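You operate a simulated robot arm through the tools that you are given. There is no shell and no other tool. Be economical: measure what you need, move in short steps, check, and stop when the job is done.

The job below is to be done with a simulated robot arm. You get a single attempt, and the scene is never put back.

## Task
Put the white short profile on the long tray and lay the other steel bar in the channel.
Fine: draw the red slide back and open the clamp first; the pushed bar stays in its profile; turn the pressure dial to 2 bar.

The check looks at the end state, three seconds after you hand in, the way a careful person would. Anything else that was tipped, shoved, dropped, spilled or broken makes it a failure.

## Robot
A 6-joint arm with a two-finger parallel gripper, fixed in place. Base frame: the origin is at the foot of the arm, x ahead of it, y to its left, z up; the work surface is at about z = 844. Lengths are in mm, angles in rad, forces in N, time in s.
With the tool pointing down near the work surface it reaches from about 360 to 760 mm from the base axis. Its first joint turns from -1.152 to 1.152 rad. Payload 2.45 kg.
The tool frame sits at the grasp point between the pads (the TCP): z along the fingers, y along the line on which they close. The tips reach 24 mm beyond it. The gripper opens to 68 mm. The fingers are 17 mm wide and 10 mm thick; the gripper's body (40 by 70 mm) begins 41 mm behind the TCP.
Orientation is that of the tool frame in the base frame, as a unit quaternion [w, x, y, z]. With the fingers straight down and closing along the base's y, the tool's x points along the base's -x, its y along +y and its z along -z.

## Interface
- The arm moves only by the tool drive_tool. Its argument "increments" is a list of rows, each an object (a shift or turn left out is 0, a gripper value left out holds the last) with "offset": the shift along the tool's x, y, z in mm, a list of three; "angular": the turn, a rotation vector about the tool's x, y, z in rad, a list of three. In form: [{"offset": [dx, dy, dz], "angular": [wx, wy, wz]}, ...]. A call has 1 to 12 rows; each row shifts and turns the commanded pose from where the row before left it, along the tool's axes as they then stand. "fingers" is the finger opening in mm, from 0 to 68, set as the call begins (left out, the last holds). Each row takes 0.2 s and may step no farther than 50 mm and 0.15 rad from the row before; otherwise, or with a gripper value out of range, the whole call is refused. Where a pose cannot be reached the arm comes as near as it can. A force on the tool above 50 N (or 10 N above the force at the start of the call, whichever is more), or a blocked arm, ends the call early, and 0.2 s more pass. The fingers move at their own pace (about 108 mm/s each) and stop on an object; they squeeze with about 25 N. The grip force told is the motor's: it shows also when the fingers shut on nothing. Time passes only in rows, and 0.2 s behind the last, so rows that do not move let the fingers close. The reply holds the time, the measured pose of the TCP, the force on the tool along the base axes, the opening and the grip force, in the units named above and with some noise, and new pictures: "pictures" is both (left out), scene, wrist or none.
- Cameras (640 x 400 px; columns grow to the right, rows downward): "scene" is fixed at [168.7, 414.2, 1465.5]; the picture's right is [-0.75, -0.67, 0.00], its down [-0.38, 0.42, -0.82] and it looks along [0.55, -0.61, -0.57] (base axes); focal length 319 px, centre (320, 200). "wrist" rides on the gripper at [-32, 0, -39] in the tool frame; the picture's right is [0.00, -1.00, 0.00], its down [0.97, 0.00, -0.24] and it looks along [0.24, 0.00, 0.97] (tool axes); focal length 218 px, centre (320, 200). There is no depth. A picture from a camera that has moved, and an enlarged one, comes with that camera's place and axes in the base frame and with its lens.
- enlarge(camera, box): a new picture of the part [left, top, right, bottom] of that camera's present view, enlarged. It takes no simulated time.
- close_job(): hands the job in; it is judged then, once.

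Work in short steps. Places have to be worked out from the pictures, the camera data and where the tool is seen: move nearer, look again, correct. Check each grasp and each placing, and mend what went wrong. You have 120 turns and 170 pictures in all, those below and enlarged ones among them. Open the gripper and draw the arm clear of the work before you hand the job in, unless the task says otherwise; then end with one line.

The tools are called after "Call:" by a JSON object that holds its "op" and its "data". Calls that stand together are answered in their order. drive_tool: Moves the arm, as the interface text tells. Its arguments: {"type":"object","properties":{"increments":{"type":"array","items":{"type":"object","properties":{"offset":{"type":"array","items":{"type":"number"}},"angular":{"type":"array","items":{"type":"number"}}}}},"fingers":{"type":"number"},"pictures":{"type":"string","enum":["both","scene","wrist","none"]}},"required":["increments"]} The other tools are called the same way: enlarge (camera, box) takes an enlarged picture of a part of a camera's view; close_job () hands the job in.

At the start:

```text
t: 0.0
tcp_pos: [441.3, -11.7, 1201.0]
orientation: [0.0, 0.0, 1.0, 0.0]
wrist_force: [-0.5, -0.7, 0.4]
grip_width: 68.0
grip_force: 0.0
```

scene: 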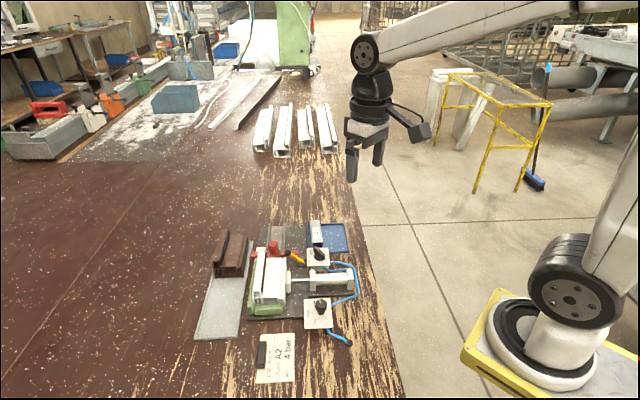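
wrist: 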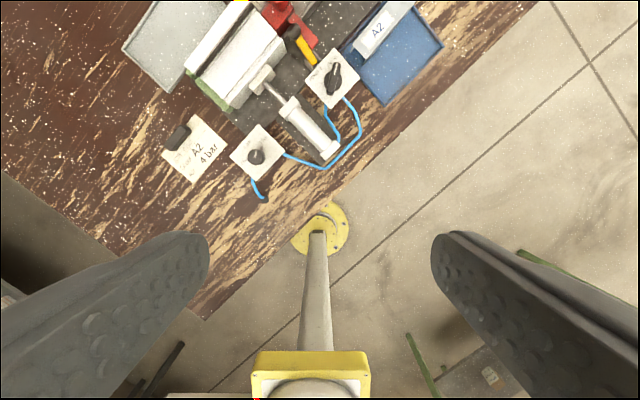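

The pictures show a fixture with clamp, slide and dials near the arm. I'll enlarge both views to identify the parts.

Call:
{"op": "enlarge", "data": {"camera": "scene", "box": [180, 210, 380, 390]}}

Call:
{"op": "enlarge", "data": {"camera": "wrist", "box": [100, 0, 460, 225]}}

Call:
{"op": "enlarge", "data": {"camera": "scene", "box": [190, 60, 390, 185]}}

```text
2.22 times, centred on (280, 300) of scene
camera zoom: at [168.7, 414.2, 1465.5], right [-0.75, -0.67, 0.0], down [-0.38, 0.42, -0.82], along [0.55, -0.61, -0.57], focal length 708 px, centre (409, -22)
```

zoom: 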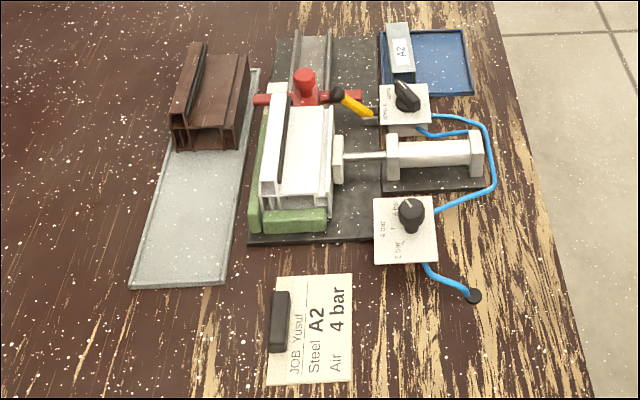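

```text
1.78 times, centred on (280, 112) of wrist
camera zoom: at [473.3, -11.9, 1241.9], right [0.0, -1.0, 0.0], down [-0.97, 0.0, 0.24], along [-0.24, 0.0, -0.97], focal length 388 px, centre (391, 356)
```

zoom: 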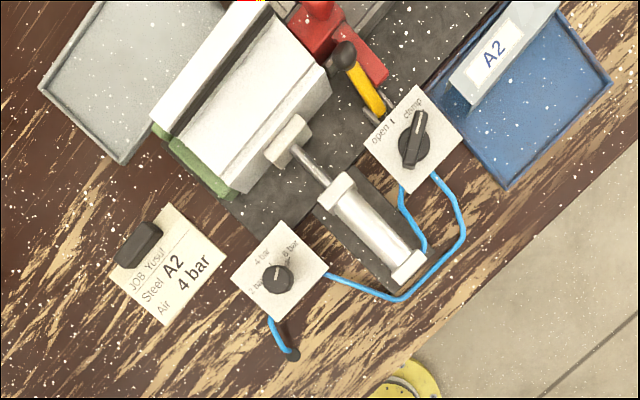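

```text
3.20 times, centred on (290, 122) of scene
camera zoom: at [168.7, 414.2, 1465.5], right [-0.75, -0.67, 0.0], down [-0.38, 0.42, -0.82], along [0.55, -0.61, -0.57], focal length 1020 px, centre (416, 448)
```

zoom: 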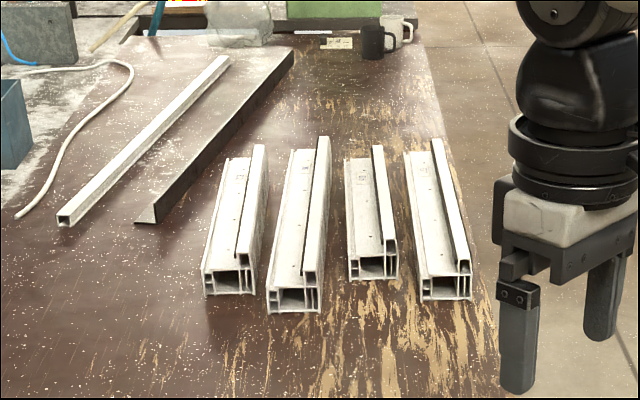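

The knob marked open/clamp sits near (574,-32) and the pressure dial near (458,92). The fixture axis is at about -47° yaw. I'll move over the fixture and align the tool with it.

Call:
{"op": "drive_tool", "data": {"increments": [{"offset": [-40, 0, 20]}, {"offset": [-40, 0, 20]}, {"offset": [-40, 10, 20]}, {"angular": [0, 0, 0.137]}, {"angular": [0, 0, 0.137]}, {"angular": [0, 0, 0.137]}, {"angular": [0, 0, 0.137]}, {"angular": [0, 0, 0.137]}, {"angular": [0, 0, 0.137]}, {}]}}

```text
t: 2.2
tcp_pos: [561.6, -1.9, 1142.6]
orientation: [0.0, 0.4, 0.917, 0.0]
wrist_force: [-0.5, 0.2, -0.1]
grip_width: 68.1
grip_force: 0.1
camera wrist: at [583.2, -25.2, 1182.0], right [-0.73, -0.68, 0.0], down [-0.66, 0.71, 0.24], along [-0.16, 0.18, -0.97], focal length 218 px, centre (320, 200)
```

scene: 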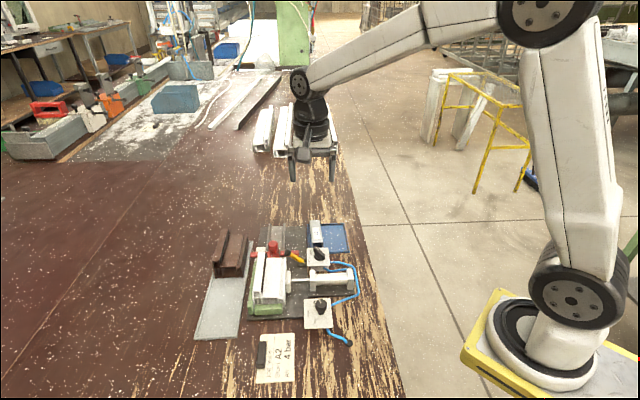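
wrist: 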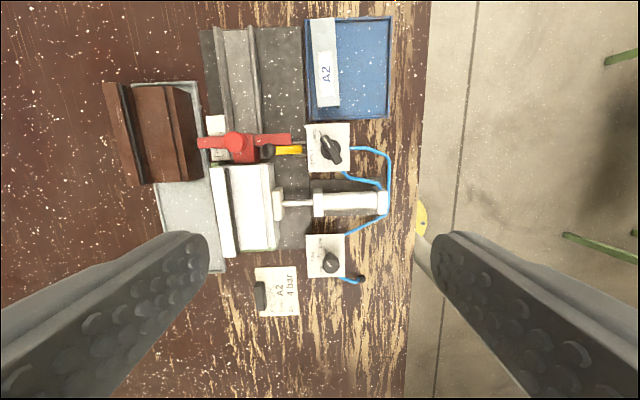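

The view is now squared up with the fixture. I'll enlarge it for detail.

Call:
{"op": "enlarge", "data": {"camera": "wrist", "box": [190, 100, 350, 200]}}

Call:
{"op": "enlarge", "data": {"camera": "wrist", "box": [190, 0, 410, 138]}}

Call:
{"op": "enlarge", "data": {"camera": "wrist", "box": [200, 150, 400, 275]}}

Call:
{"op": "enlarge", "data": {"camera": "scene", "box": [230, 215, 370, 303]}}

```text
4.00 times, centred on (270, 150) of wrist
camera zoom: at [583.2, -25.2, 1182.0], right [-0.73, -0.68, 0.0], down [-0.66, 0.71, 0.24], along [-0.16, 0.18, -0.97], focal length 873 px, centre (520, 400)
```

zoom: 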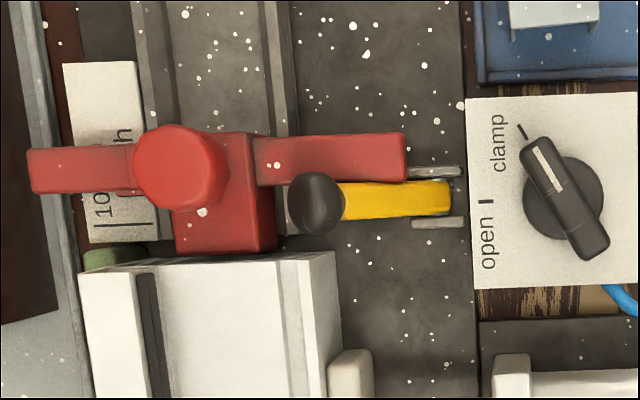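

```text
2.90 times, centred on (300, 69) of wrist
camera zoom: at [583.2, -25.2, 1182.0], right [-0.73, -0.68, 0.0], down [-0.66, 0.71, 0.24], along [-0.16, 0.18, -0.97], focal length 633 px, centre (378, 580)
```

zoom: 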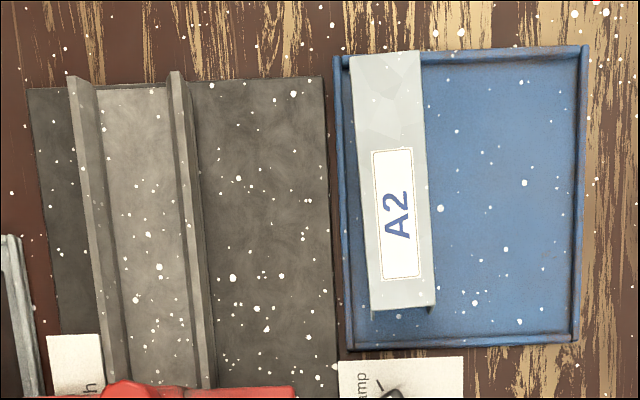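

```text
3.20 times, centred on (300, 212) of wrist
camera zoom: at [583.2, -25.2, 1182.0], right [-0.73, -0.68, 0.0], down [-0.66, 0.71, 0.24], along [-0.16, 0.18, -0.97], focal length 698 px, centre (384, 160)
```

zoom: 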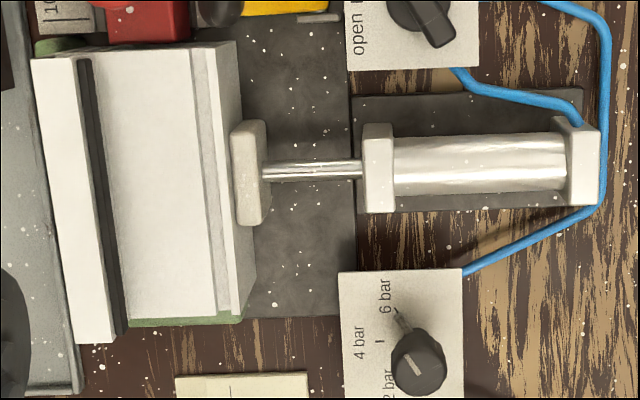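

```text
4.55 times, centred on (300, 259) of scene
camera zoom: at [168.7, 414.2, 1465.5], right [-0.75, -0.67, 0.0], down [-0.38, 0.42, -0.82], along [0.55, -0.61, -0.57], focal length 1448 px, centre (411, -68)
```

zoom: 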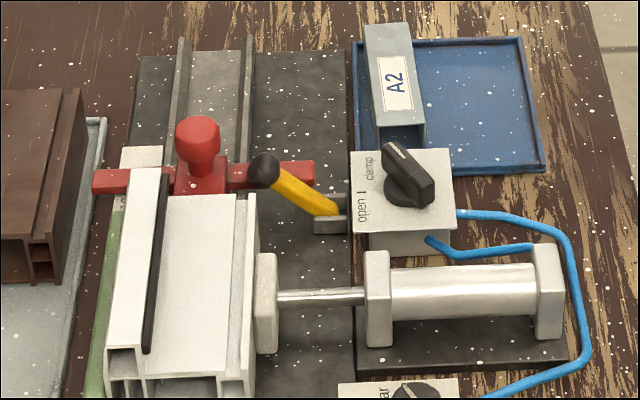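

I want a closer look at the slide, lever, knob and dial, so I'll descend partway towards the slide.

Call:
{"op": "drive_tool", "data": {"increments": [{"offset": [-10, 25, 40]}, {"offset": [0, 20, 40]}, {"offset": [0, 10, 30]}, {}], "pictures": "wrist"}}

Call:
{"op": "enlarge", "data": {"camera": "wrist", "box": [240, 60, 480, 210]}}

```text
t: 3.2
tcp_pos: [609.0, 28.5, 1033.0]
orientation: [0.0, 0.4, 0.917, 0.0]
wrist_force: [-0.5, -0.1, 0.2]
grip_width: 68.0
grip_force: 0.1
camera wrist: at [629.6, 5.5, 1071.6], right [-0.73, -0.68, 0.0], down [-0.66, 0.71, 0.24], along [-0.16, 0.18, -0.97], focal length 218 px, centre (320, 200)
```

wrist: 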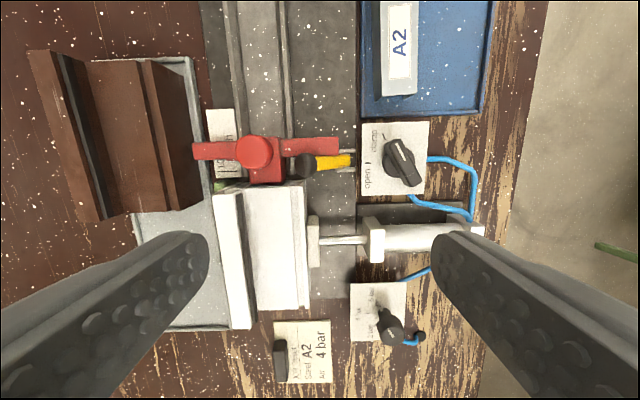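

```text
2.67 times, centred on (360, 135) of wrist
camera zoom: at [629.6, 5.5, 1071.6], right [-0.73, -0.68, 0.0], down [-0.66, 0.71, 0.24], along [-0.16, 0.18, -0.97], focal length 582 px, centre (213, 373)
```

zoom: 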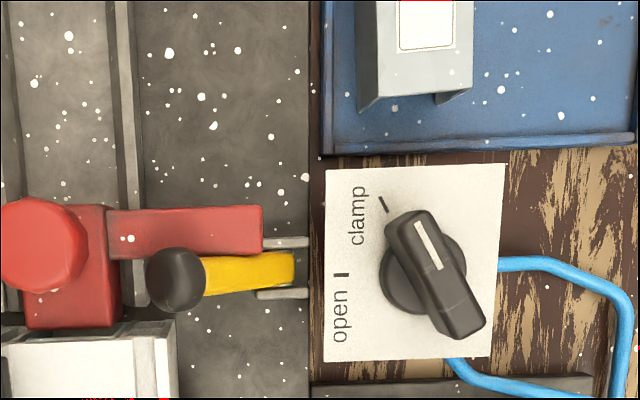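

Triangulating gives the red knob top at about fixture coords A=420, B=515, z≈908, with A along the channel and B across it. The lever's black ball is close by at B≈478. I'll move above the red knob with narrowed fingers and check.

Call:
{"op": "drive_tool", "data": {"fingers": 42, "increments": [{"offset": [-16, 25, 20]}, {"offset": [-15, 24, 20]}, {"offset": [0, 0, 40]}, {}]}}

Call:
{"op": "enlarge", "data": {"camera": "wrist", "box": [220, 150, 460, 300]}}

```text
t: 4.2
tcp_pos: [664.7, 38.7, 951.4]
orientation: [0.0, 0.399, 0.917, 0.0]
wrist_force: [0.5, -0.3, 0.0]
grip_width: 41.9
grip_force: 0.1
camera wrist: at [687.4, 15.5, 991.4], right [-0.73, -0.68, 0.0], down [-0.66, 0.71, 0.24], along [-0.16, 0.18, -0.97], focal length 218 px, centre (320, 200)
```

scene: 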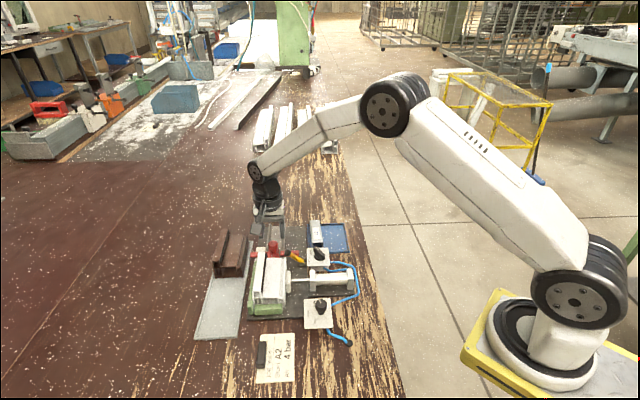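
wrist: 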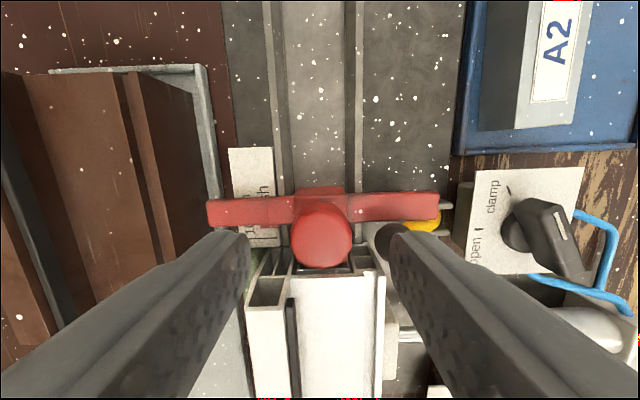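

```text
2.67 times, centred on (340, 225) of wrist
camera zoom: at [687.4, 15.5, 991.4], right [-0.73, -0.68, 0.0], down [-0.66, 0.71, 0.24], along [-0.16, 0.18, -0.97], focal length 582 px, centre (267, 133)
```

zoom: 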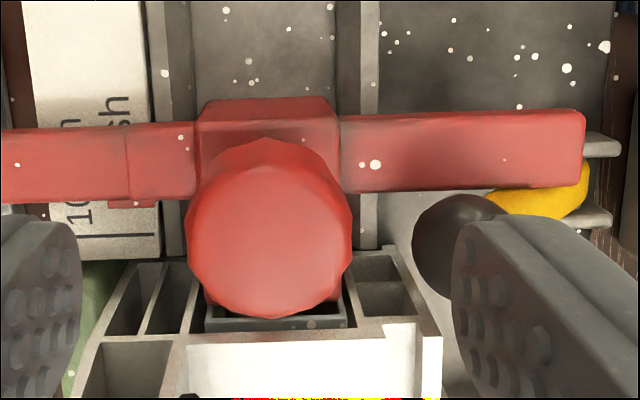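

The red knob is centred under the gripper and about 25 mm wide. I'll narrow to 36 to clear the black ball, descend, and grip the knob.

Call:
{"op": "drive_tool", "data": {"fingers": 36, "increments": [{"offset": [-3, 0, 0]}, {"offset": [0, 0, 18]}, {"offset": [0, 0, 18]}, {}], "pictures": "wrist"}}

Call:
{"op": "drive_tool", "data": {"fingers": 10, "increments": [{}, {}], "pictures": "both"}}

```text
t: 5.2
tcp_pos: [667.8, 36.4, 917.3]
orientation: [0.0, 0.4, 0.917, 0.0]
wrist_force: [-0.5, -0.1, 0.3]
grip_width: 36.1
grip_force: 0.0
camera wrist: at [689.5, 13.1, 955.9], right [-0.73, -0.68, 0.0], down [-0.66, 0.71, 0.24], along [-0.16, 0.18, -0.97], focal length 218 px, centre (320, 200)
```

wrist: 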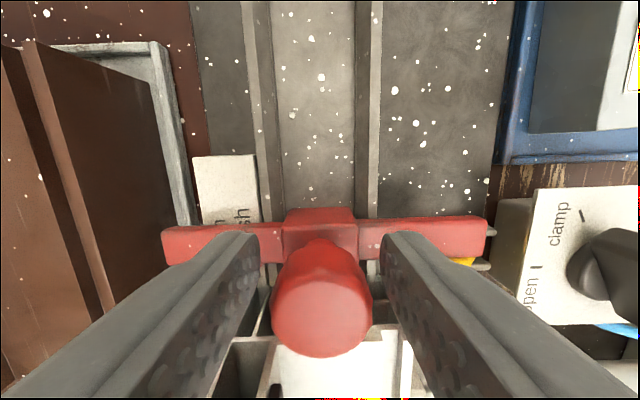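

```text
t: 5.8
tcp_pos: [666.9, 35.8, 916.3]
orientation: [0.0, 0.4, 0.916, 0.0]
wrist_force: [-0.8, -0.9, -0.4]
grip_width: 24.9
grip_force: 40.6
camera wrist: at [689.3, 12.9, 955.9], right [-0.73, -0.68, 0.0], down [-0.66, 0.71, 0.24], along [-0.16, 0.18, -0.97], focal length 218 px, centre (320, 200)
```

scene: 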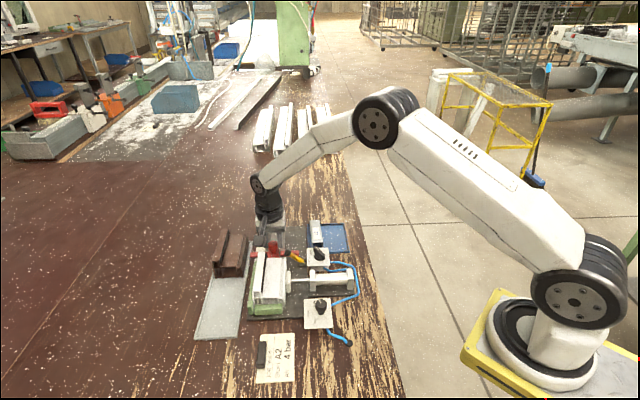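
wrist: 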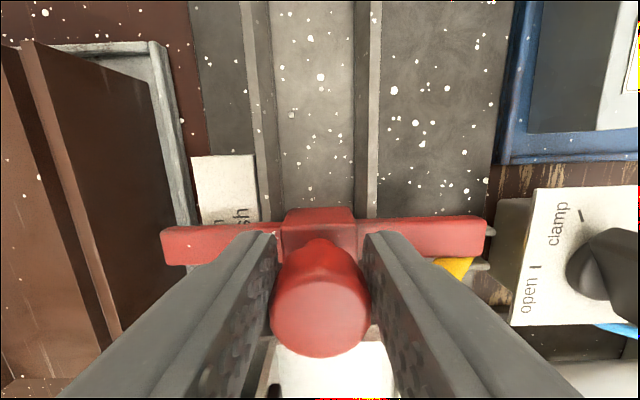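

The knob is held at 24.9 mm. Before pulling I'll check that the left wing clears the brown profile.

Call:
{"op": "enlarge", "data": {"camera": "wrist", "box": [100, 150, 280, 262]}}

Call:
{"op": "drive_tool", "data": {"increments": [{"offset": [-5, 0, 0]}, {"offset": [-5, 0, 0]}, {}], "pictures": "wrist"}}

```text
3.56 times, centred on (190, 206) of wrist
camera zoom: at [689.3, 12.9, 955.9], right [-0.73, -0.68, 0.0], down [-0.66, 0.71, 0.24], along [-0.16, 0.18, -0.97], focal length 776 px, centre (782, 179)
```

zoom: 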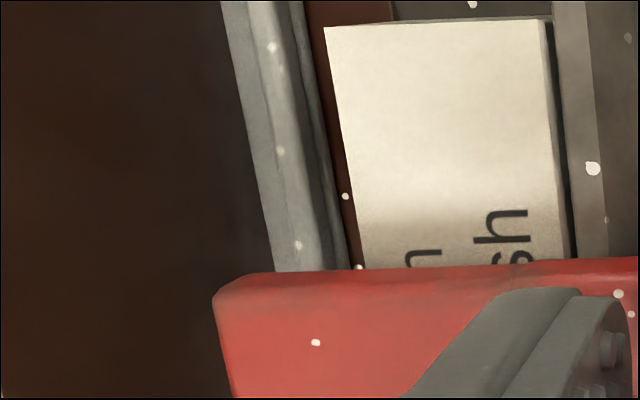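

```text
t: 6.6
tcp_pos: [675.3, 29.3, 915.8]
orientation: [0.0, 0.4, 0.917, 0.0]
wrist_force: [-1.4, 0.2, 2.1]
grip_width: 25.0
grip_force: 40.6
camera wrist: at [696.4, 5.9, 955.9], right [-0.73, -0.68, 0.0], down [-0.66, 0.71, 0.24], along [-0.16, 0.18, -0.97], focal length 218 px, centre (320, 200)
```

wrist: 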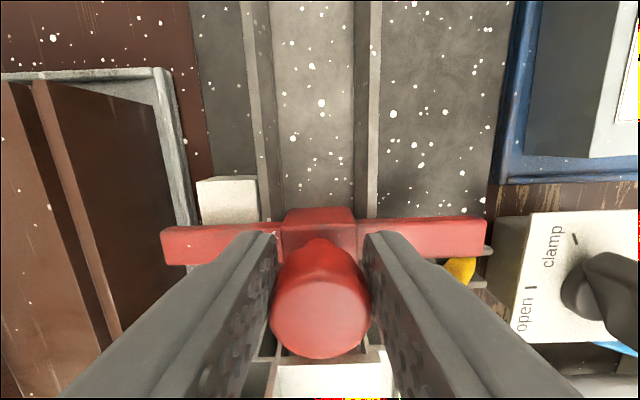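

The slide follows freely, with the force around 2 N. I'll keep drawing it back in steps.

Call:
{"op": "drive_tool", "data": {"increments": [{"offset": [-10, 0, 0]}, {"offset": [-10, 0, 0]}, {"offset": [-10, 0, 0]}, {"offset": [-10, 0, 0]}, {"offset": [-10, 0, 0]}, {}], "pictures": "wrist"}}

```text
t: 8.0
tcp_pos: [710.2, -6.9, 916.6]
orientation: [0.002, 0.399, 0.917, 0.001]
wrist_force: [15.6, 16.7, -4.1]
grip_width: 25.6
grip_force: 40.6
camera wrist: at [731.5, -29.6, 955.9], right [-0.73, -0.68, 0.0], down [-0.66, 0.71, 0.24], along [-0.16, 0.18, -0.97], focal length 218 px, centre (320, 200)
```

wrist: 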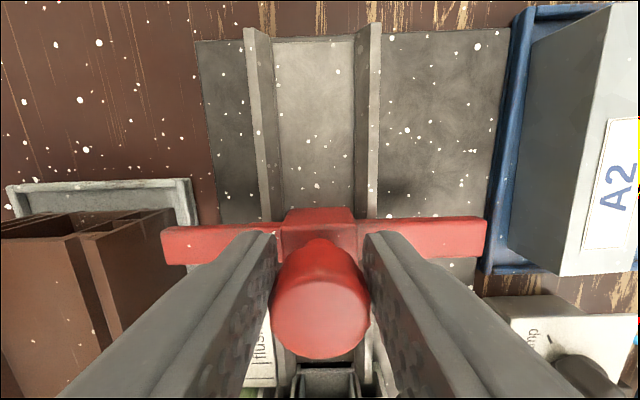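

A side force of about 22 N towards +B has built up, so my pull direction is slightly off the channel's axis. I'll relax it sideways.

Call:
{"op": "drive_tool", "data": {"increments": [{"offset": [0, 1, 0]}, {}], "pictures": "none"}}

```text
t: 8.6
tcp_pos: [709.2, -7.3, 916.0]
orientation: [0.001, 0.399, 0.917, 0.001]
wrist_force: [15.6, 15.4, -5.2]
grip_width: 25.0
grip_force: 41.1
```

Call:
{"op": "drive_tool", "data": {"increments": [{"offset": [0, 2, 0]}, {}], "pictures": "none"}}

```text
t: 9.2
tcp_pos: [711.1, -7.8, 916.1]
orientation: [0.0, 0.399, 0.917, 0.0]
wrist_force: [6.4, 4.7, -1.4]
grip_width: 25.3
grip_force: 40.8
```

The force is dropping as I shift, so the true axis leans about 0.06 rad towards +B. I'll continue with that correction.

Call:
{"op": "drive_tool", "data": {"increments": [{"offset": [-5, 1.2, 0]}, {"offset": [-10, 0.6, 0]}, {"offset": [-10, 0.6, 0]}, {}], "pictures": "wrist"}}

```text
t: 10.2
tcp_pos: [727.6, -24.5, 915.7]
orientation: [-0.002, 0.399, 0.917, -0.002]
wrist_force: [-12.7, -12.8, 5.7]
grip_width: 25.0
grip_force: 40.9
camera wrist: at [750.0, -47.5, 955.8], right [-0.73, -0.68, 0.0], down [-0.66, 0.71, 0.24], along [-0.17, 0.18, -0.97], focal length 218 px, centre (320, 200)
```

wrist: 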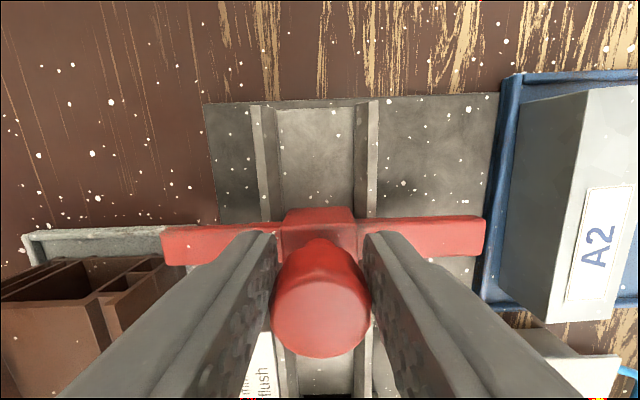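

I overcorrected; the measured axis is yaw ≈ -44.8°. I'll ease back 2 mm and continue towards the slide's stop.

Call:
{"op": "drive_tool", "data": {"increments": [{"offset": [0, -2, 0]}, {"offset": [-8, 0.33, 0]}, {"offset": [-8, 0.33, 0]}, {}], "pictures": "wrist"}}

```text
t: 11.2
tcp_pos: [739.4, -34.8, 915.5]
orientation: [0.0, 0.399, 0.917, 0.001]
wrist_force: [-11.1, -10.6, 2.7]
grip_width: 24.9
grip_force: 40.0
camera wrist: at [760.6, -58.3, 955.9], right [-0.73, -0.68, 0.0], down [-0.66, 0.71, 0.24], along [-0.16, 0.18, -0.97], focal length 218 px, centre (320, 200)
```

wrist: 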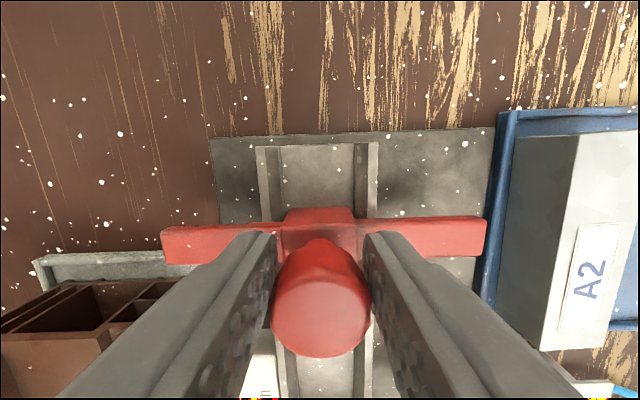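

Travel is now about 101 mm with no end stop felt. I'll ease sideways slightly and try a little further.

Call:
{"op": "drive_tool", "data": {"increments": [{"offset": [0, -1.5, 0]}, {"offset": [-4, 0.2, 0]}, {"offset": [-4, 0.2, 0]}, {}], "pictures": "wrist"}}

```text
t: 12.2
tcp_pos: [744.2, -41.7, 915.8]
orientation: [0.0, 0.399, 0.917, 0.001]
wrist_force: [0.9, 3.2, -4.1]
grip_width: 25.1
grip_force: 40.5
camera wrist: at [766.0, -63.9, 955.9], right [-0.73, -0.68, 0.0], down [-0.66, 0.71, 0.24], along [-0.16, 0.18, -0.97], focal length 218 px, centre (320, 200)
```

wrist: 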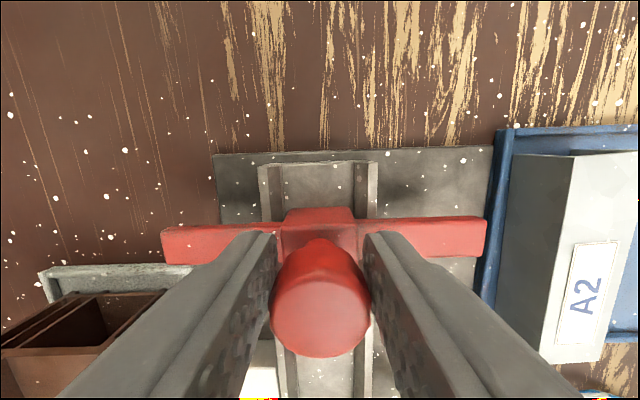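

Travel is about 110 mm. I'll release, rise, and look at the gap in front of the slide.

Call:
{"op": "drive_tool", "data": {"fingers": 44, "increments": [{}, {"offset": [0, 0, -30]}, {"offset": [0, 0, -50]}, {"offset": [40, -10, -40]}, {"offset": [40, -15, -40]}, {}]}}

Call:
{"op": "enlarge", "data": {"camera": "wrist", "box": [160, 20, 480, 220]}}

Call:
{"op": "enlarge", "data": {"camera": "scene", "box": [230, 215, 370, 303]}}

```text
refused: row 4 steps farther than a row can; nothing moved
```

```text
2.00 times, centred on (320, 120) of wrist
camera zoom: at [766.0, -63.9, 955.9], right [-0.73, -0.68, 0.0], down [-0.66, 0.71, 0.24], along [-0.16, 0.18, -0.97], focal length 436 px, centre (320, 360)
```

zoom: 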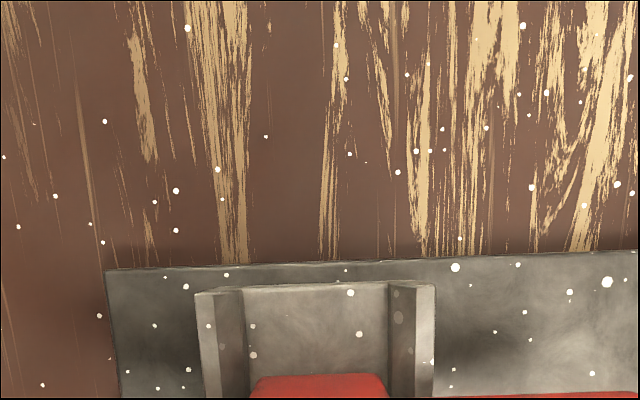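

```text
4.55 times, centred on (300, 259) of scene
camera zoom: at [168.8, 414.3, 1465.5], right [-0.75, -0.67, 0.0], down [-0.38, 0.42, -0.82], along [0.55, -0.61, -0.57], focal length 1448 px, centre (411, -68)
```

zoom: 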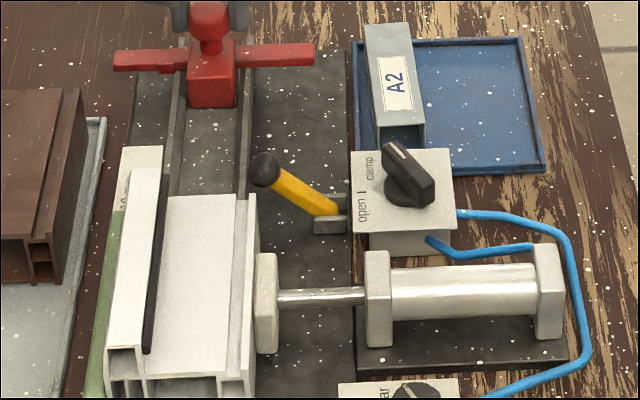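

The slide front is now about 112 mm from the profile and the bar is about 98 mm long. I still have hold of the slide, so I'll draw it a bit further for margin, then release.

Call:
{"op": "drive_tool", "data": {"increments": [{"offset": [-3, 0.1, 0]}, {"offset": [-3, 0.1, 0]}, {}], "pictures": "none"}}

```text
t: 13.0
tcp_pos: [748.2, -44.7, 917.0]
orientation: [0.0, 0.399, 0.917, 0.0]
wrist_force: [9.6, 9.3, -7.5]
grip_width: 24.8
grip_force: 40.5
```

Travel is about 115 mm now, so I'll release, rise, and move towards the clamp knob area.

Call:
{"op": "drive_tool", "data": {"fingers": 44, "increments": [{}, {"offset": [0, 0, -30]}, {"offset": [0, 0, -45]}, {"offset": [30, -20, -30]}, {"offset": [30, -20, -30]}, {"offset": [30, -20, 0]}, {"offset": [30, -20, 0]}, {}]}}

Call:
{"op": "enlarge", "data": {"camera": "wrist", "box": [160, 20, 480, 220]}}

```text
t: 14.8
tcp_pos: [607.4, -11.7, 1051.1]
orientation: [0.0, 0.4, 0.917, 0.0]
wrist_force: [-0.2, -0.4, 0.4]
grip_width: 43.9
grip_force: 0.1
camera wrist: at [629.5, -35.4, 1090.3], right [-0.73, -0.68, 0.0], down [-0.66, 0.71, 0.24], along [-0.16, 0.18, -0.97], focal length 218 px, centre (320, 200)
```

scene: 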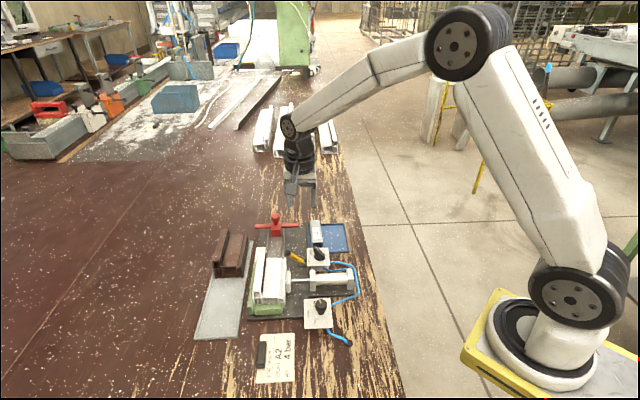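
wrist: 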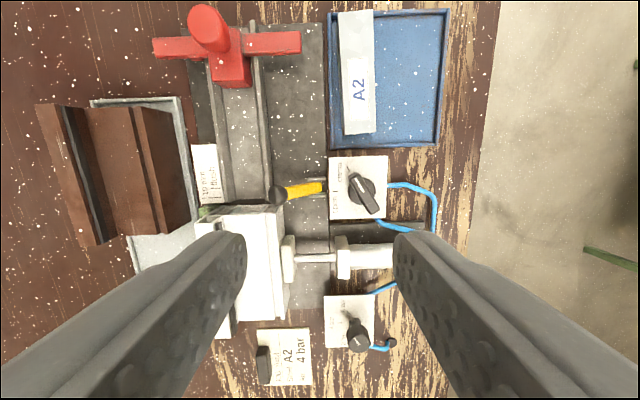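

```text
2.00 times, centred on (320, 120) of wrist
camera zoom: at [629.5, -35.4, 1090.3], right [-0.73, -0.68, 0.0], down [-0.66, 0.71, 0.24], along [-0.16, 0.18, -0.97], focal length 436 px, centre (320, 360)
```

zoom: 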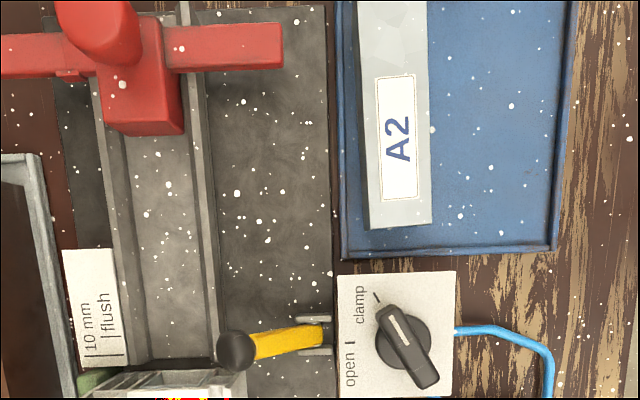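

The slide is drawn back. The clamp knob is at about (569,-31) with its top at z≈886, pointing at "clamp", and "open" is about 60° counter-clockwise from above. I'll go above it with the fingers rotated 30° to straddle the knob's bar.

Call:
{"op": "drive_tool", "data": {"fingers": 36, "increments": [{"offset": [12, -41, 20]}, {"offset": [0, 0, 45]}, {"angular": [0, 0, -0.13]}, {"angular": [0, 0, -0.13]}, {"angular": [0, 0, -0.13]}, {"angular": [0, 0, -0.13]}, {"offset": [0, 0, 30]}, {}], "pictures": "wrist"}}

Call:
{"op": "enlarge", "data": {"camera": "wrist", "box": [200, 180, 440, 330]}}

```text
t: 16.6
tcp_pos: [568.3, -30.0, 956.4]
orientation: [0.0, 0.15, 0.989, 0.0]
wrist_force: [0.0, -0.4, 0.3]
grip_width: 35.8
grip_force: 0.1
camera wrist: at [599.6, -40.4, 995.9], right [-0.3, -0.96, 0.0], down [-0.93, 0.29, 0.24], along [-0.23, 0.07, -0.97], focal length 218 px, centre (320, 200)
```

wrist: 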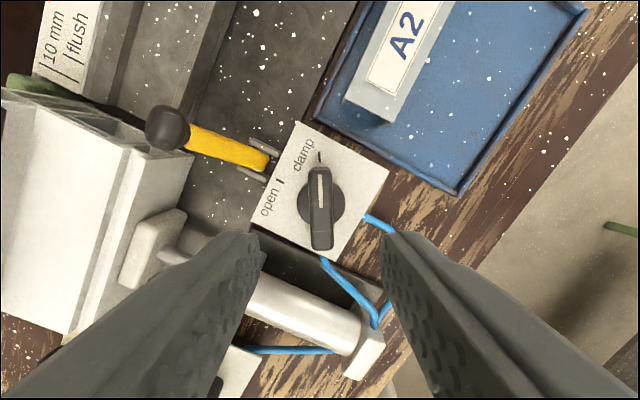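

```text
2.67 times, centred on (320, 255) of wrist
camera zoom: at [599.6, -40.4, 995.9], right [-0.3, -0.96, 0.0], down [-0.93, 0.29, 0.24], along [-0.23, 0.07, -0.97], focal length 582 px, centre (320, 53)
```

zoom: 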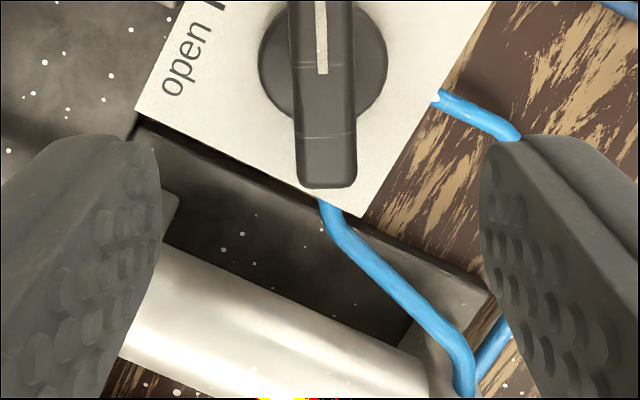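

The knob bar is centred between the fingers. I'll descend to z≈894 and close on it.

Call:
{"op": "drive_tool", "data": {"increments": [{"offset": [0, 0, 30]}, {"offset": [0, 0, 20]}, {"offset": [0, 0, 12]}, {}], "pictures": "none"}}

Call:
{"op": "drive_tool", "data": {"fingers": 5, "increments": [{}, {}], "pictures": "both"}}

```text
t: 17.6
tcp_pos: [570.1, -31.6, 892.6]
orientation: [0.0, 0.151, 0.989, 0.0]
wrist_force: [-0.9, -0.6, 0.8]
grip_width: 36.0
grip_force: 0.1
```

```text
t: 18.2
tcp_pos: [570.1, -31.7, 894.6]
orientation: [0.0, 0.151, 0.989, 0.001]
wrist_force: [0.7, -3.3, -2.1]
grip_width: 27.6
grip_force: 42.0
camera wrist: at [599.9, -41.2, 933.6], right [-0.3, -0.95, 0.0], down [-0.93, 0.29, 0.24], along [-0.23, 0.07, -0.97], focal length 218 px, centre (320, 200)
```

scene: 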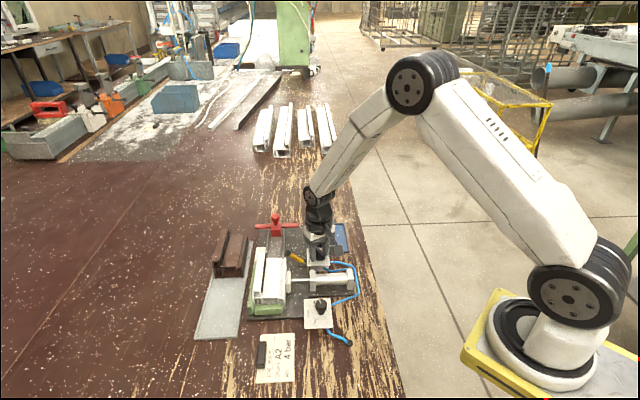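
wrist: 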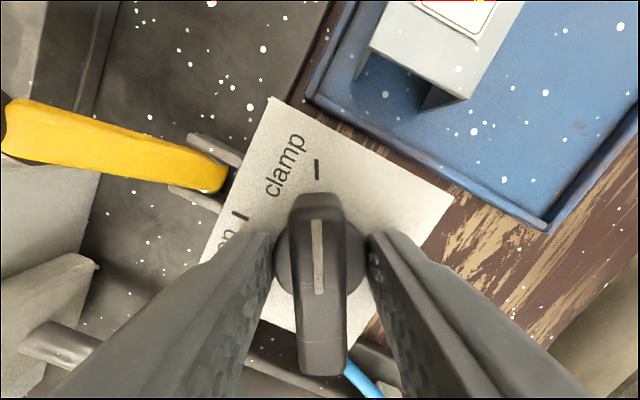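

The fingers closed on the 28 mm disc rather than the bar. I'll open, rise 8 mm and close again.

Call:
{"op": "drive_tool", "data": {"fingers": 36, "increments": [{}, {"offset": [0, 0, -8]}, {}], "pictures": "none"}}

Call:
{"op": "drive_tool", "data": {"fingers": 5, "increments": [{}, {}], "pictures": "wrist"}}

```text
t: 19.0
tcp_pos: [569.5, -31.2, 901.9]
orientation: [-0.001, 0.151, 0.989, 0.0]
wrist_force: [-0.7, -0.5, -0.1]
grip_width: 35.9
grip_force: 0.0
```

```text
t: 19.6
tcp_pos: [569.4, -31.0, 902.7]
orientation: [0.001, 0.149, 0.989, 0.0]
wrist_force: [-1.8, -3.0, 1.5]
grip_width: 12.4
grip_force: 32.3
camera wrist: at [599.9, -41.1, 941.9], right [-0.3, -0.96, 0.0], down [-0.93, 0.29, 0.24], along [-0.23, 0.07, -0.97], focal length 218 px, centre (320, 200)
```

wrist: 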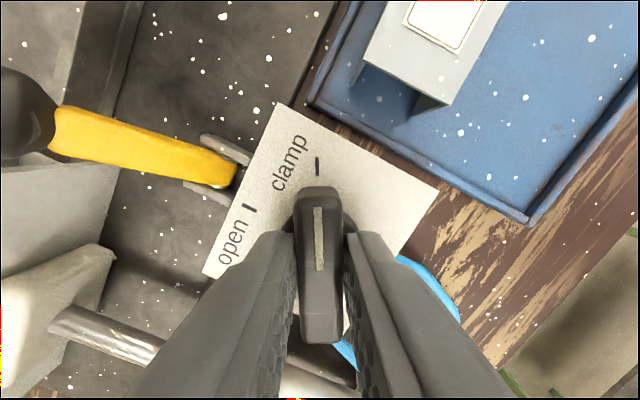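

The bar is gripped at 12.4 mm. I'll turn it about 60° counter-clockwise (tool z negative).

Call:
{"op": "drive_tool", "data": {"increments": [{"angular": [0, 0, -0.13]}, {"angular": [0, 0, -0.13]}, {"angular": [0, 0, -0.13]}, {"angular": [0, 0, -0.13]}, {"angular": [0, 0, -0.13]}, {"angular": [0, 0, -0.13]}, {"angular": [0, 0, -0.13]}, {"angular": [0, 0, -0.13]}, {}]}}

```text
t: 21.6
tcp_pos: [568.8, -31.5, 902.8]
orientation: [0.0, -0.362, 0.932, 0.0]
wrist_force: [-6.0, -6.5, 4.7]
grip_width: 11.9
grip_force: 32.5
camera wrist: at [592.9, -9.9, 941.9], right [0.67, -0.74, 0.0], down [-0.72, -0.65, 0.24], along [-0.18, -0.16, -0.97], focal length 218 px, centre (320, 200)
```

scene: 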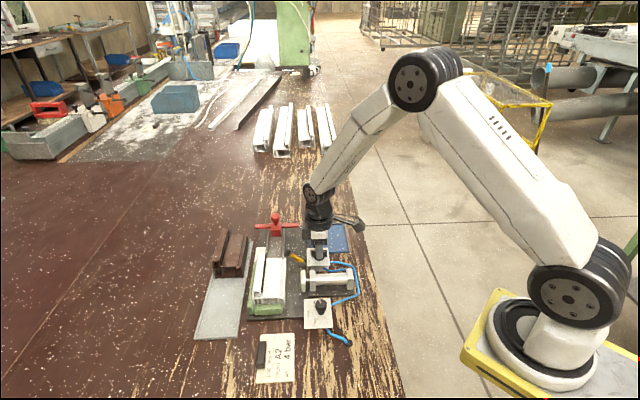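
wrist: 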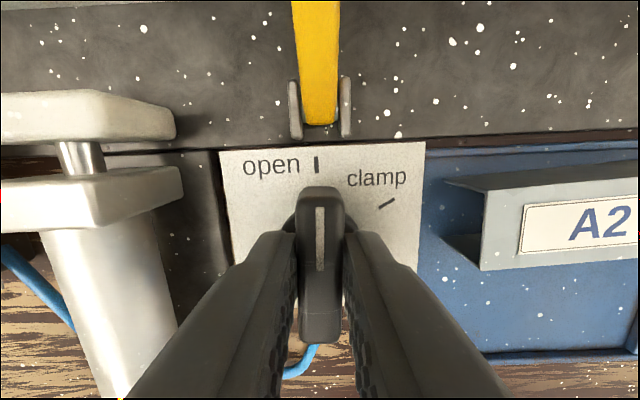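

The pointer is on "open" and the clamp pad has retracted. I'll release, rise and go above the pressure dial near (452,92).

Call:
{"op": "drive_tool", "data": {"fingers": 36, "increments": [{}, {"offset": [0, 0, -40]}, {"offset": [0, 0, -30]}, {"offset": [0, 43, 0]}, {"offset": [0, 43, 0]}, {"offset": [0, 43, 0]}, {"offset": [0, 41, 0]}, {}]}}

Call:
{"op": "enlarge", "data": {"camera": "wrist", "box": [220, 140, 420, 265]}}

```text
t: 23.4
tcp_pos: [454.7, 93.2, 972.5]
orientation: [0.0, -0.361, 0.933, 0.0]
wrist_force: [0.3, 0.9, -0.4]
grip_width: 35.8
grip_force: 0.0
camera wrist: at [478.4, 115.3, 1011.9], right [0.67, -0.74, 0.0], down [-0.72, -0.65, 0.24], along [-0.18, -0.16, -0.97], focal length 218 px, centre (320, 200)
```

scene: 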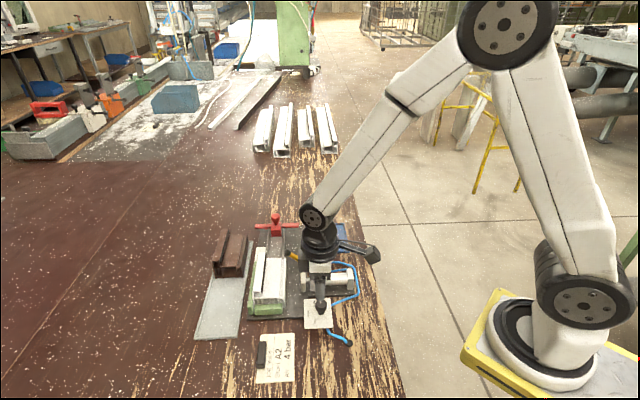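
wrist: 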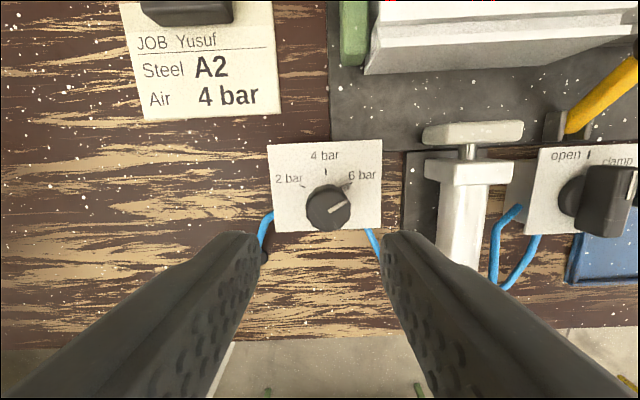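

```text
3.20 times, centred on (320, 202) of wrist
camera zoom: at [478.4, 115.3, 1011.9], right [0.67, -0.74, 0.0], down [-0.72, -0.65, 0.24], along [-0.18, -0.16, -0.97], focal length 698 px, centre (320, 192)
```

zoom: 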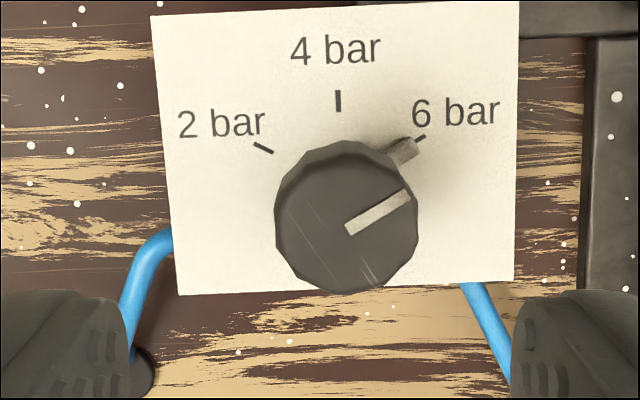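

The dial points to 6 bar; 2 bar is about 120° counter-clockwise. Knob centre is about (457,90) with its top at z≈900. I'll centre on it and pre-rotate clockwise 60° so one twist is enough.

Call:
{"op": "drive_tool", "data": {"fingers": 40, "increments": [{"offset": [1, -4.3, 0]}, {"angular": [0, 0, 0.15]}, {"angular": [0, 0, 0.15]}, {"angular": [0, 0, 0.15]}, {"angular": [0, 0, 0.15]}, {"angular": [0, 0, 0.15]}, {"angular": [0, 0, 0.15]}, {"angular": [0, 0, 0.15]}, {"offset": [0, 0, 35]}, {}]}}

Call:
{"op": "enlarge", "data": {"camera": "wrist", "box": [220, 160, 420, 285]}}

Call:
{"op": "enlarge", "data": {"camera": "scene", "box": [270, 240, 370, 302]}}

```text
t: 25.6
tcp_pos: [456.7, 88.8, 936.6]
orientation: [0.0, 0.155, 0.988, 0.0]
wrist_force: [0.5, 0.3, 0.3]
grip_width: 39.9
grip_force: 0.1
camera wrist: at [487.3, 80.0, 976.5], right [-0.31, -0.95, 0.0], down [-0.92, 0.3, 0.24], along [-0.23, 0.07, -0.97], focal length 218 px, centre (320, 200)
```

scene: 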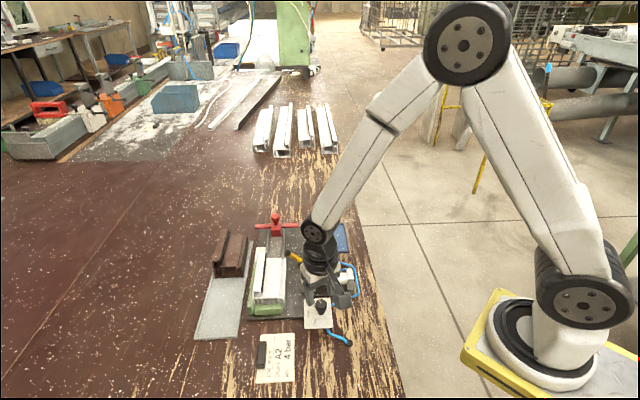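
wrist: 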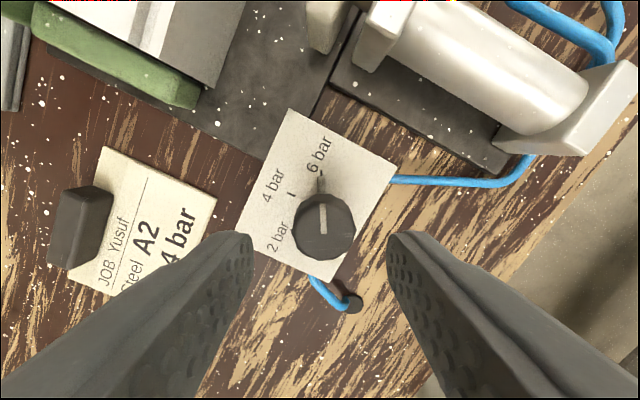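

```text
3.20 times, centred on (320, 222) of wrist
camera zoom: at [487.3, 80.0, 976.5], right [-0.31, -0.95, 0.0], down [-0.92, 0.3, 0.24], along [-0.23, 0.07, -0.97], focal length 698 px, centre (320, 128)
```

zoom: 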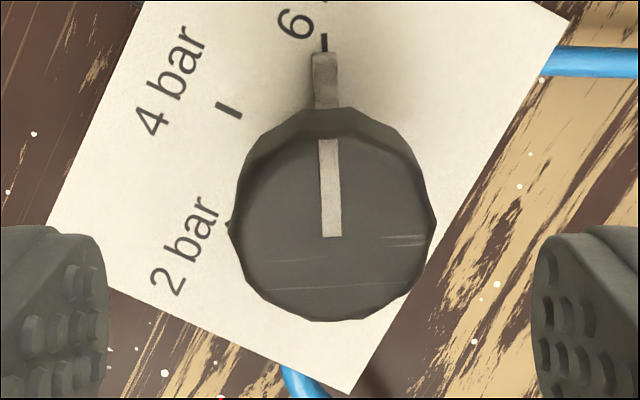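

```text
6.40 times, centred on (320, 271) of scene
camera zoom: at [168.7, 414.2, 1465.5], right [-0.75, -0.67, 0.0], down [-0.38, 0.42, -0.82], along [0.55, -0.61, -0.57], focal length 2039 px, centre (320, -254)
```

zoom: 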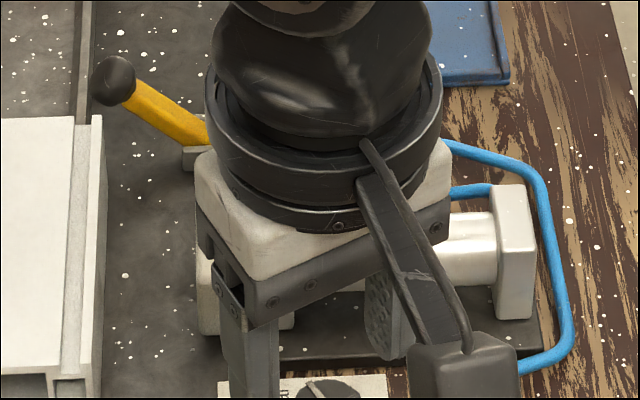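

The knob is about 1.5 mm off to the right. I'll correct, descend and grip.

Call:
{"op": "drive_tool", "data": {"increments": [{"offset": [0, -1.4, 0]}, {"offset": [0, 0, 15]}, {"offset": [0, 0, 15]}, {}], "pictures": "none"}}

Call:
{"op": "drive_tool", "data": {"fingers": 5, "increments": [{}, {}], "pictures": "wrist"}}

```text
t: 26.6
tcp_pos: [458.0, 89.8, 907.8]
orientation: [0.0, 0.154, 0.988, 0.0]
wrist_force: [0.6, -0.6, 0.7]
grip_width: 40.4
grip_force: 0.2
```

```text
t: 27.2
tcp_pos: [457.9, 87.4, 906.8]
orientation: [-0.001, 0.156, 0.988, -0.001]
wrist_force: [-0.1, -16.7, -0.3]
grip_width: 25.4
grip_force: 41.0
camera wrist: at [487.0, 78.7, 947.0], right [-0.31, -0.95, 0.0], down [-0.92, 0.3, 0.24], along [-0.23, 0.07, -0.97], focal length 218 px, centre (320, 200)
```

wrist: 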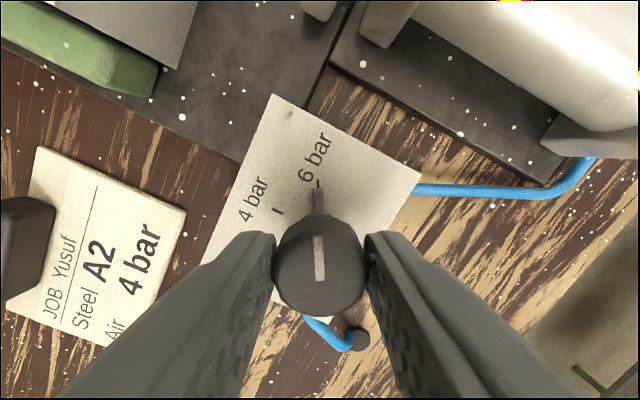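

The grip shows a 17 N side load, so I'll shift 2.5 mm to relax it, then twist 120° counter-clockwise.

Call:
{"op": "drive_tool", "data": {"increments": [{"offset": [0, -2.5, 0]}, {}], "pictures": "none"}}

Call:
{"op": "drive_tool", "data": {"increments": [{"angular": [0, 0, -0.14]}, {"angular": [0, 0, -0.14]}, {"angular": [0, 0, -0.14]}, {"angular": [0, 0, -0.14]}, {"angular": [0, 0, -0.14]}, {"angular": [0, 0, -0.14]}, {"angular": [0, 0, -0.14]}, {}], "pictures": "wrist"}}

```text
t: 27.8
tcp_pos: [456.9, 87.9, 907.2]
orientation: [0.001, 0.155, 0.988, 0.001]
wrist_force: [3.3, 12.3, -8.8]
grip_width: 25.4
grip_force: 40.0
```

```text
t: 29.6
tcp_pos: [454.1, 86.3, 905.7]
orientation: [-0.002, -0.329, 0.944, 0.0]
wrist_force: [-16.4, 22.0, 1.6]
grip_width: 26.5
grip_force: 13.6
camera wrist: at [479.9, 107.0, 946.4], right [0.62, -0.78, 0.0], down [-0.76, -0.6, 0.24], along [-0.19, -0.15, -0.97], focal length 218 px, centre (320, 200)
```

wrist: 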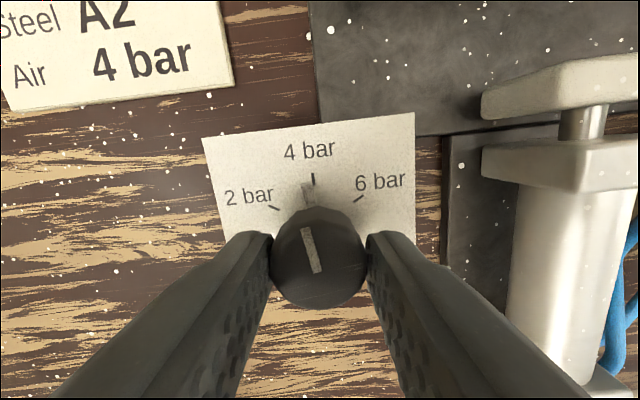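

The pointer is just past 4 bar, with a side load along tool y. I'll relax it and continue the twist.

Call:
{"op": "drive_tool", "data": {"increments": [{"offset": [0, 2, 0]}, {"angular": [0, 0, -0.14]}, {"angular": [0, 0, -0.14]}, {"angular": [0, 0, -0.14]}, {"angular": [0, 0, -0.14]}, {"angular": [0, 0, -0.14]}, {}], "pictures": "wrist"}}

Call:
{"op": "enlarge", "data": {"camera": "wrist", "box": [220, 140, 420, 265]}}

```text
t: 31.2
tcp_pos: [455.0, 87.7, 906.6]
orientation: [0.001, -0.633, 0.774, -0.001]
wrist_force: [7.4, -21.5, -14.0]
grip_width: 25.3
grip_force: 41.0
camera wrist: at [461.9, 118.8, 946.6], right [0.98, -0.2, 0.0], down [-0.19, -0.95, 0.24], along [-0.05, -0.23, -0.97], focal length 218 px, centre (320, 200)
```

wrist: 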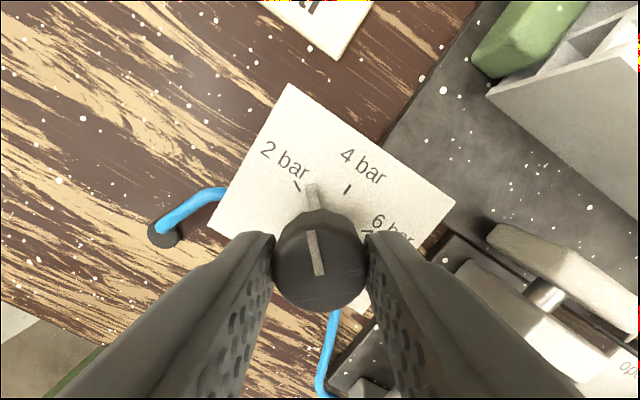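

```text
3.20 times, centred on (320, 202) of wrist
camera zoom: at [461.9, 118.8, 946.6], right [0.98, -0.2, 0.0], down [-0.19, -0.95, 0.24], along [-0.05, -0.23, -0.97], focal length 698 px, centre (320, 192)
```

zoom: 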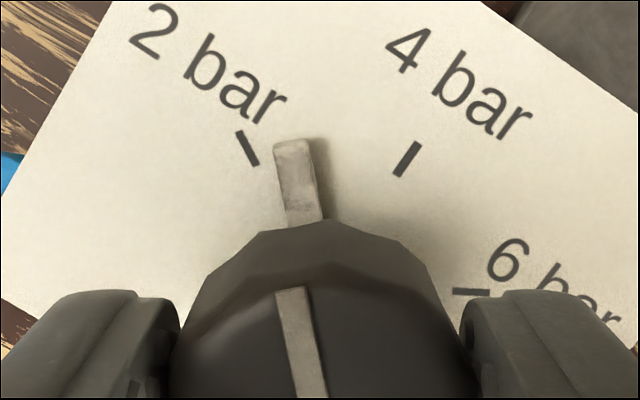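

About 17° more is needed. I'll twist by 0.28 rad and check.

Call:
{"op": "drive_tool", "data": {"increments": [{"offset": [0, -1, 0], "angular": [0, 0, -0.14]}, {"angular": [0, 0, -0.14]}, {}], "pictures": "none"}}

Call:
{"op": "enlarge", "data": {"camera": "wrist", "box": [220, 140, 420, 265]}}

```text
t: 32.0
tcp_pos: [455.9, 86.8, 907.8]
orientation: [0.0, 0.734, -0.679, 0.0]
wrist_force: [6.5, -23.6, -12.6]
grip_width: 25.4
grip_force: 40.9
```

```text
3.20 times, centred on (320, 202) of wrist
camera zoom: at [453.4, 119.5, 946.7], right [1.0, 0.08, 0.0], down [0.08, -0.97, 0.24], along [0.02, -0.24, -0.97], focal length 698 px, centre (320, 192)
```

zoom: 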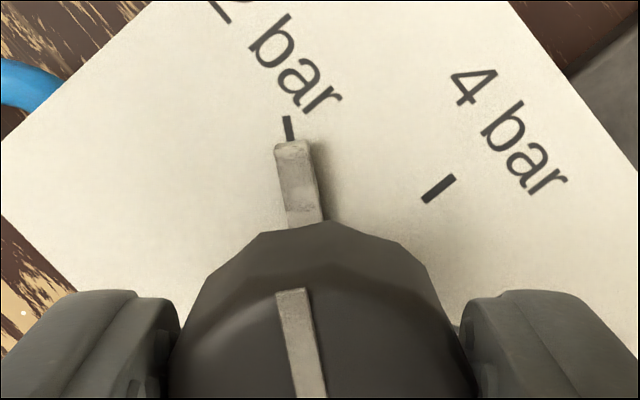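

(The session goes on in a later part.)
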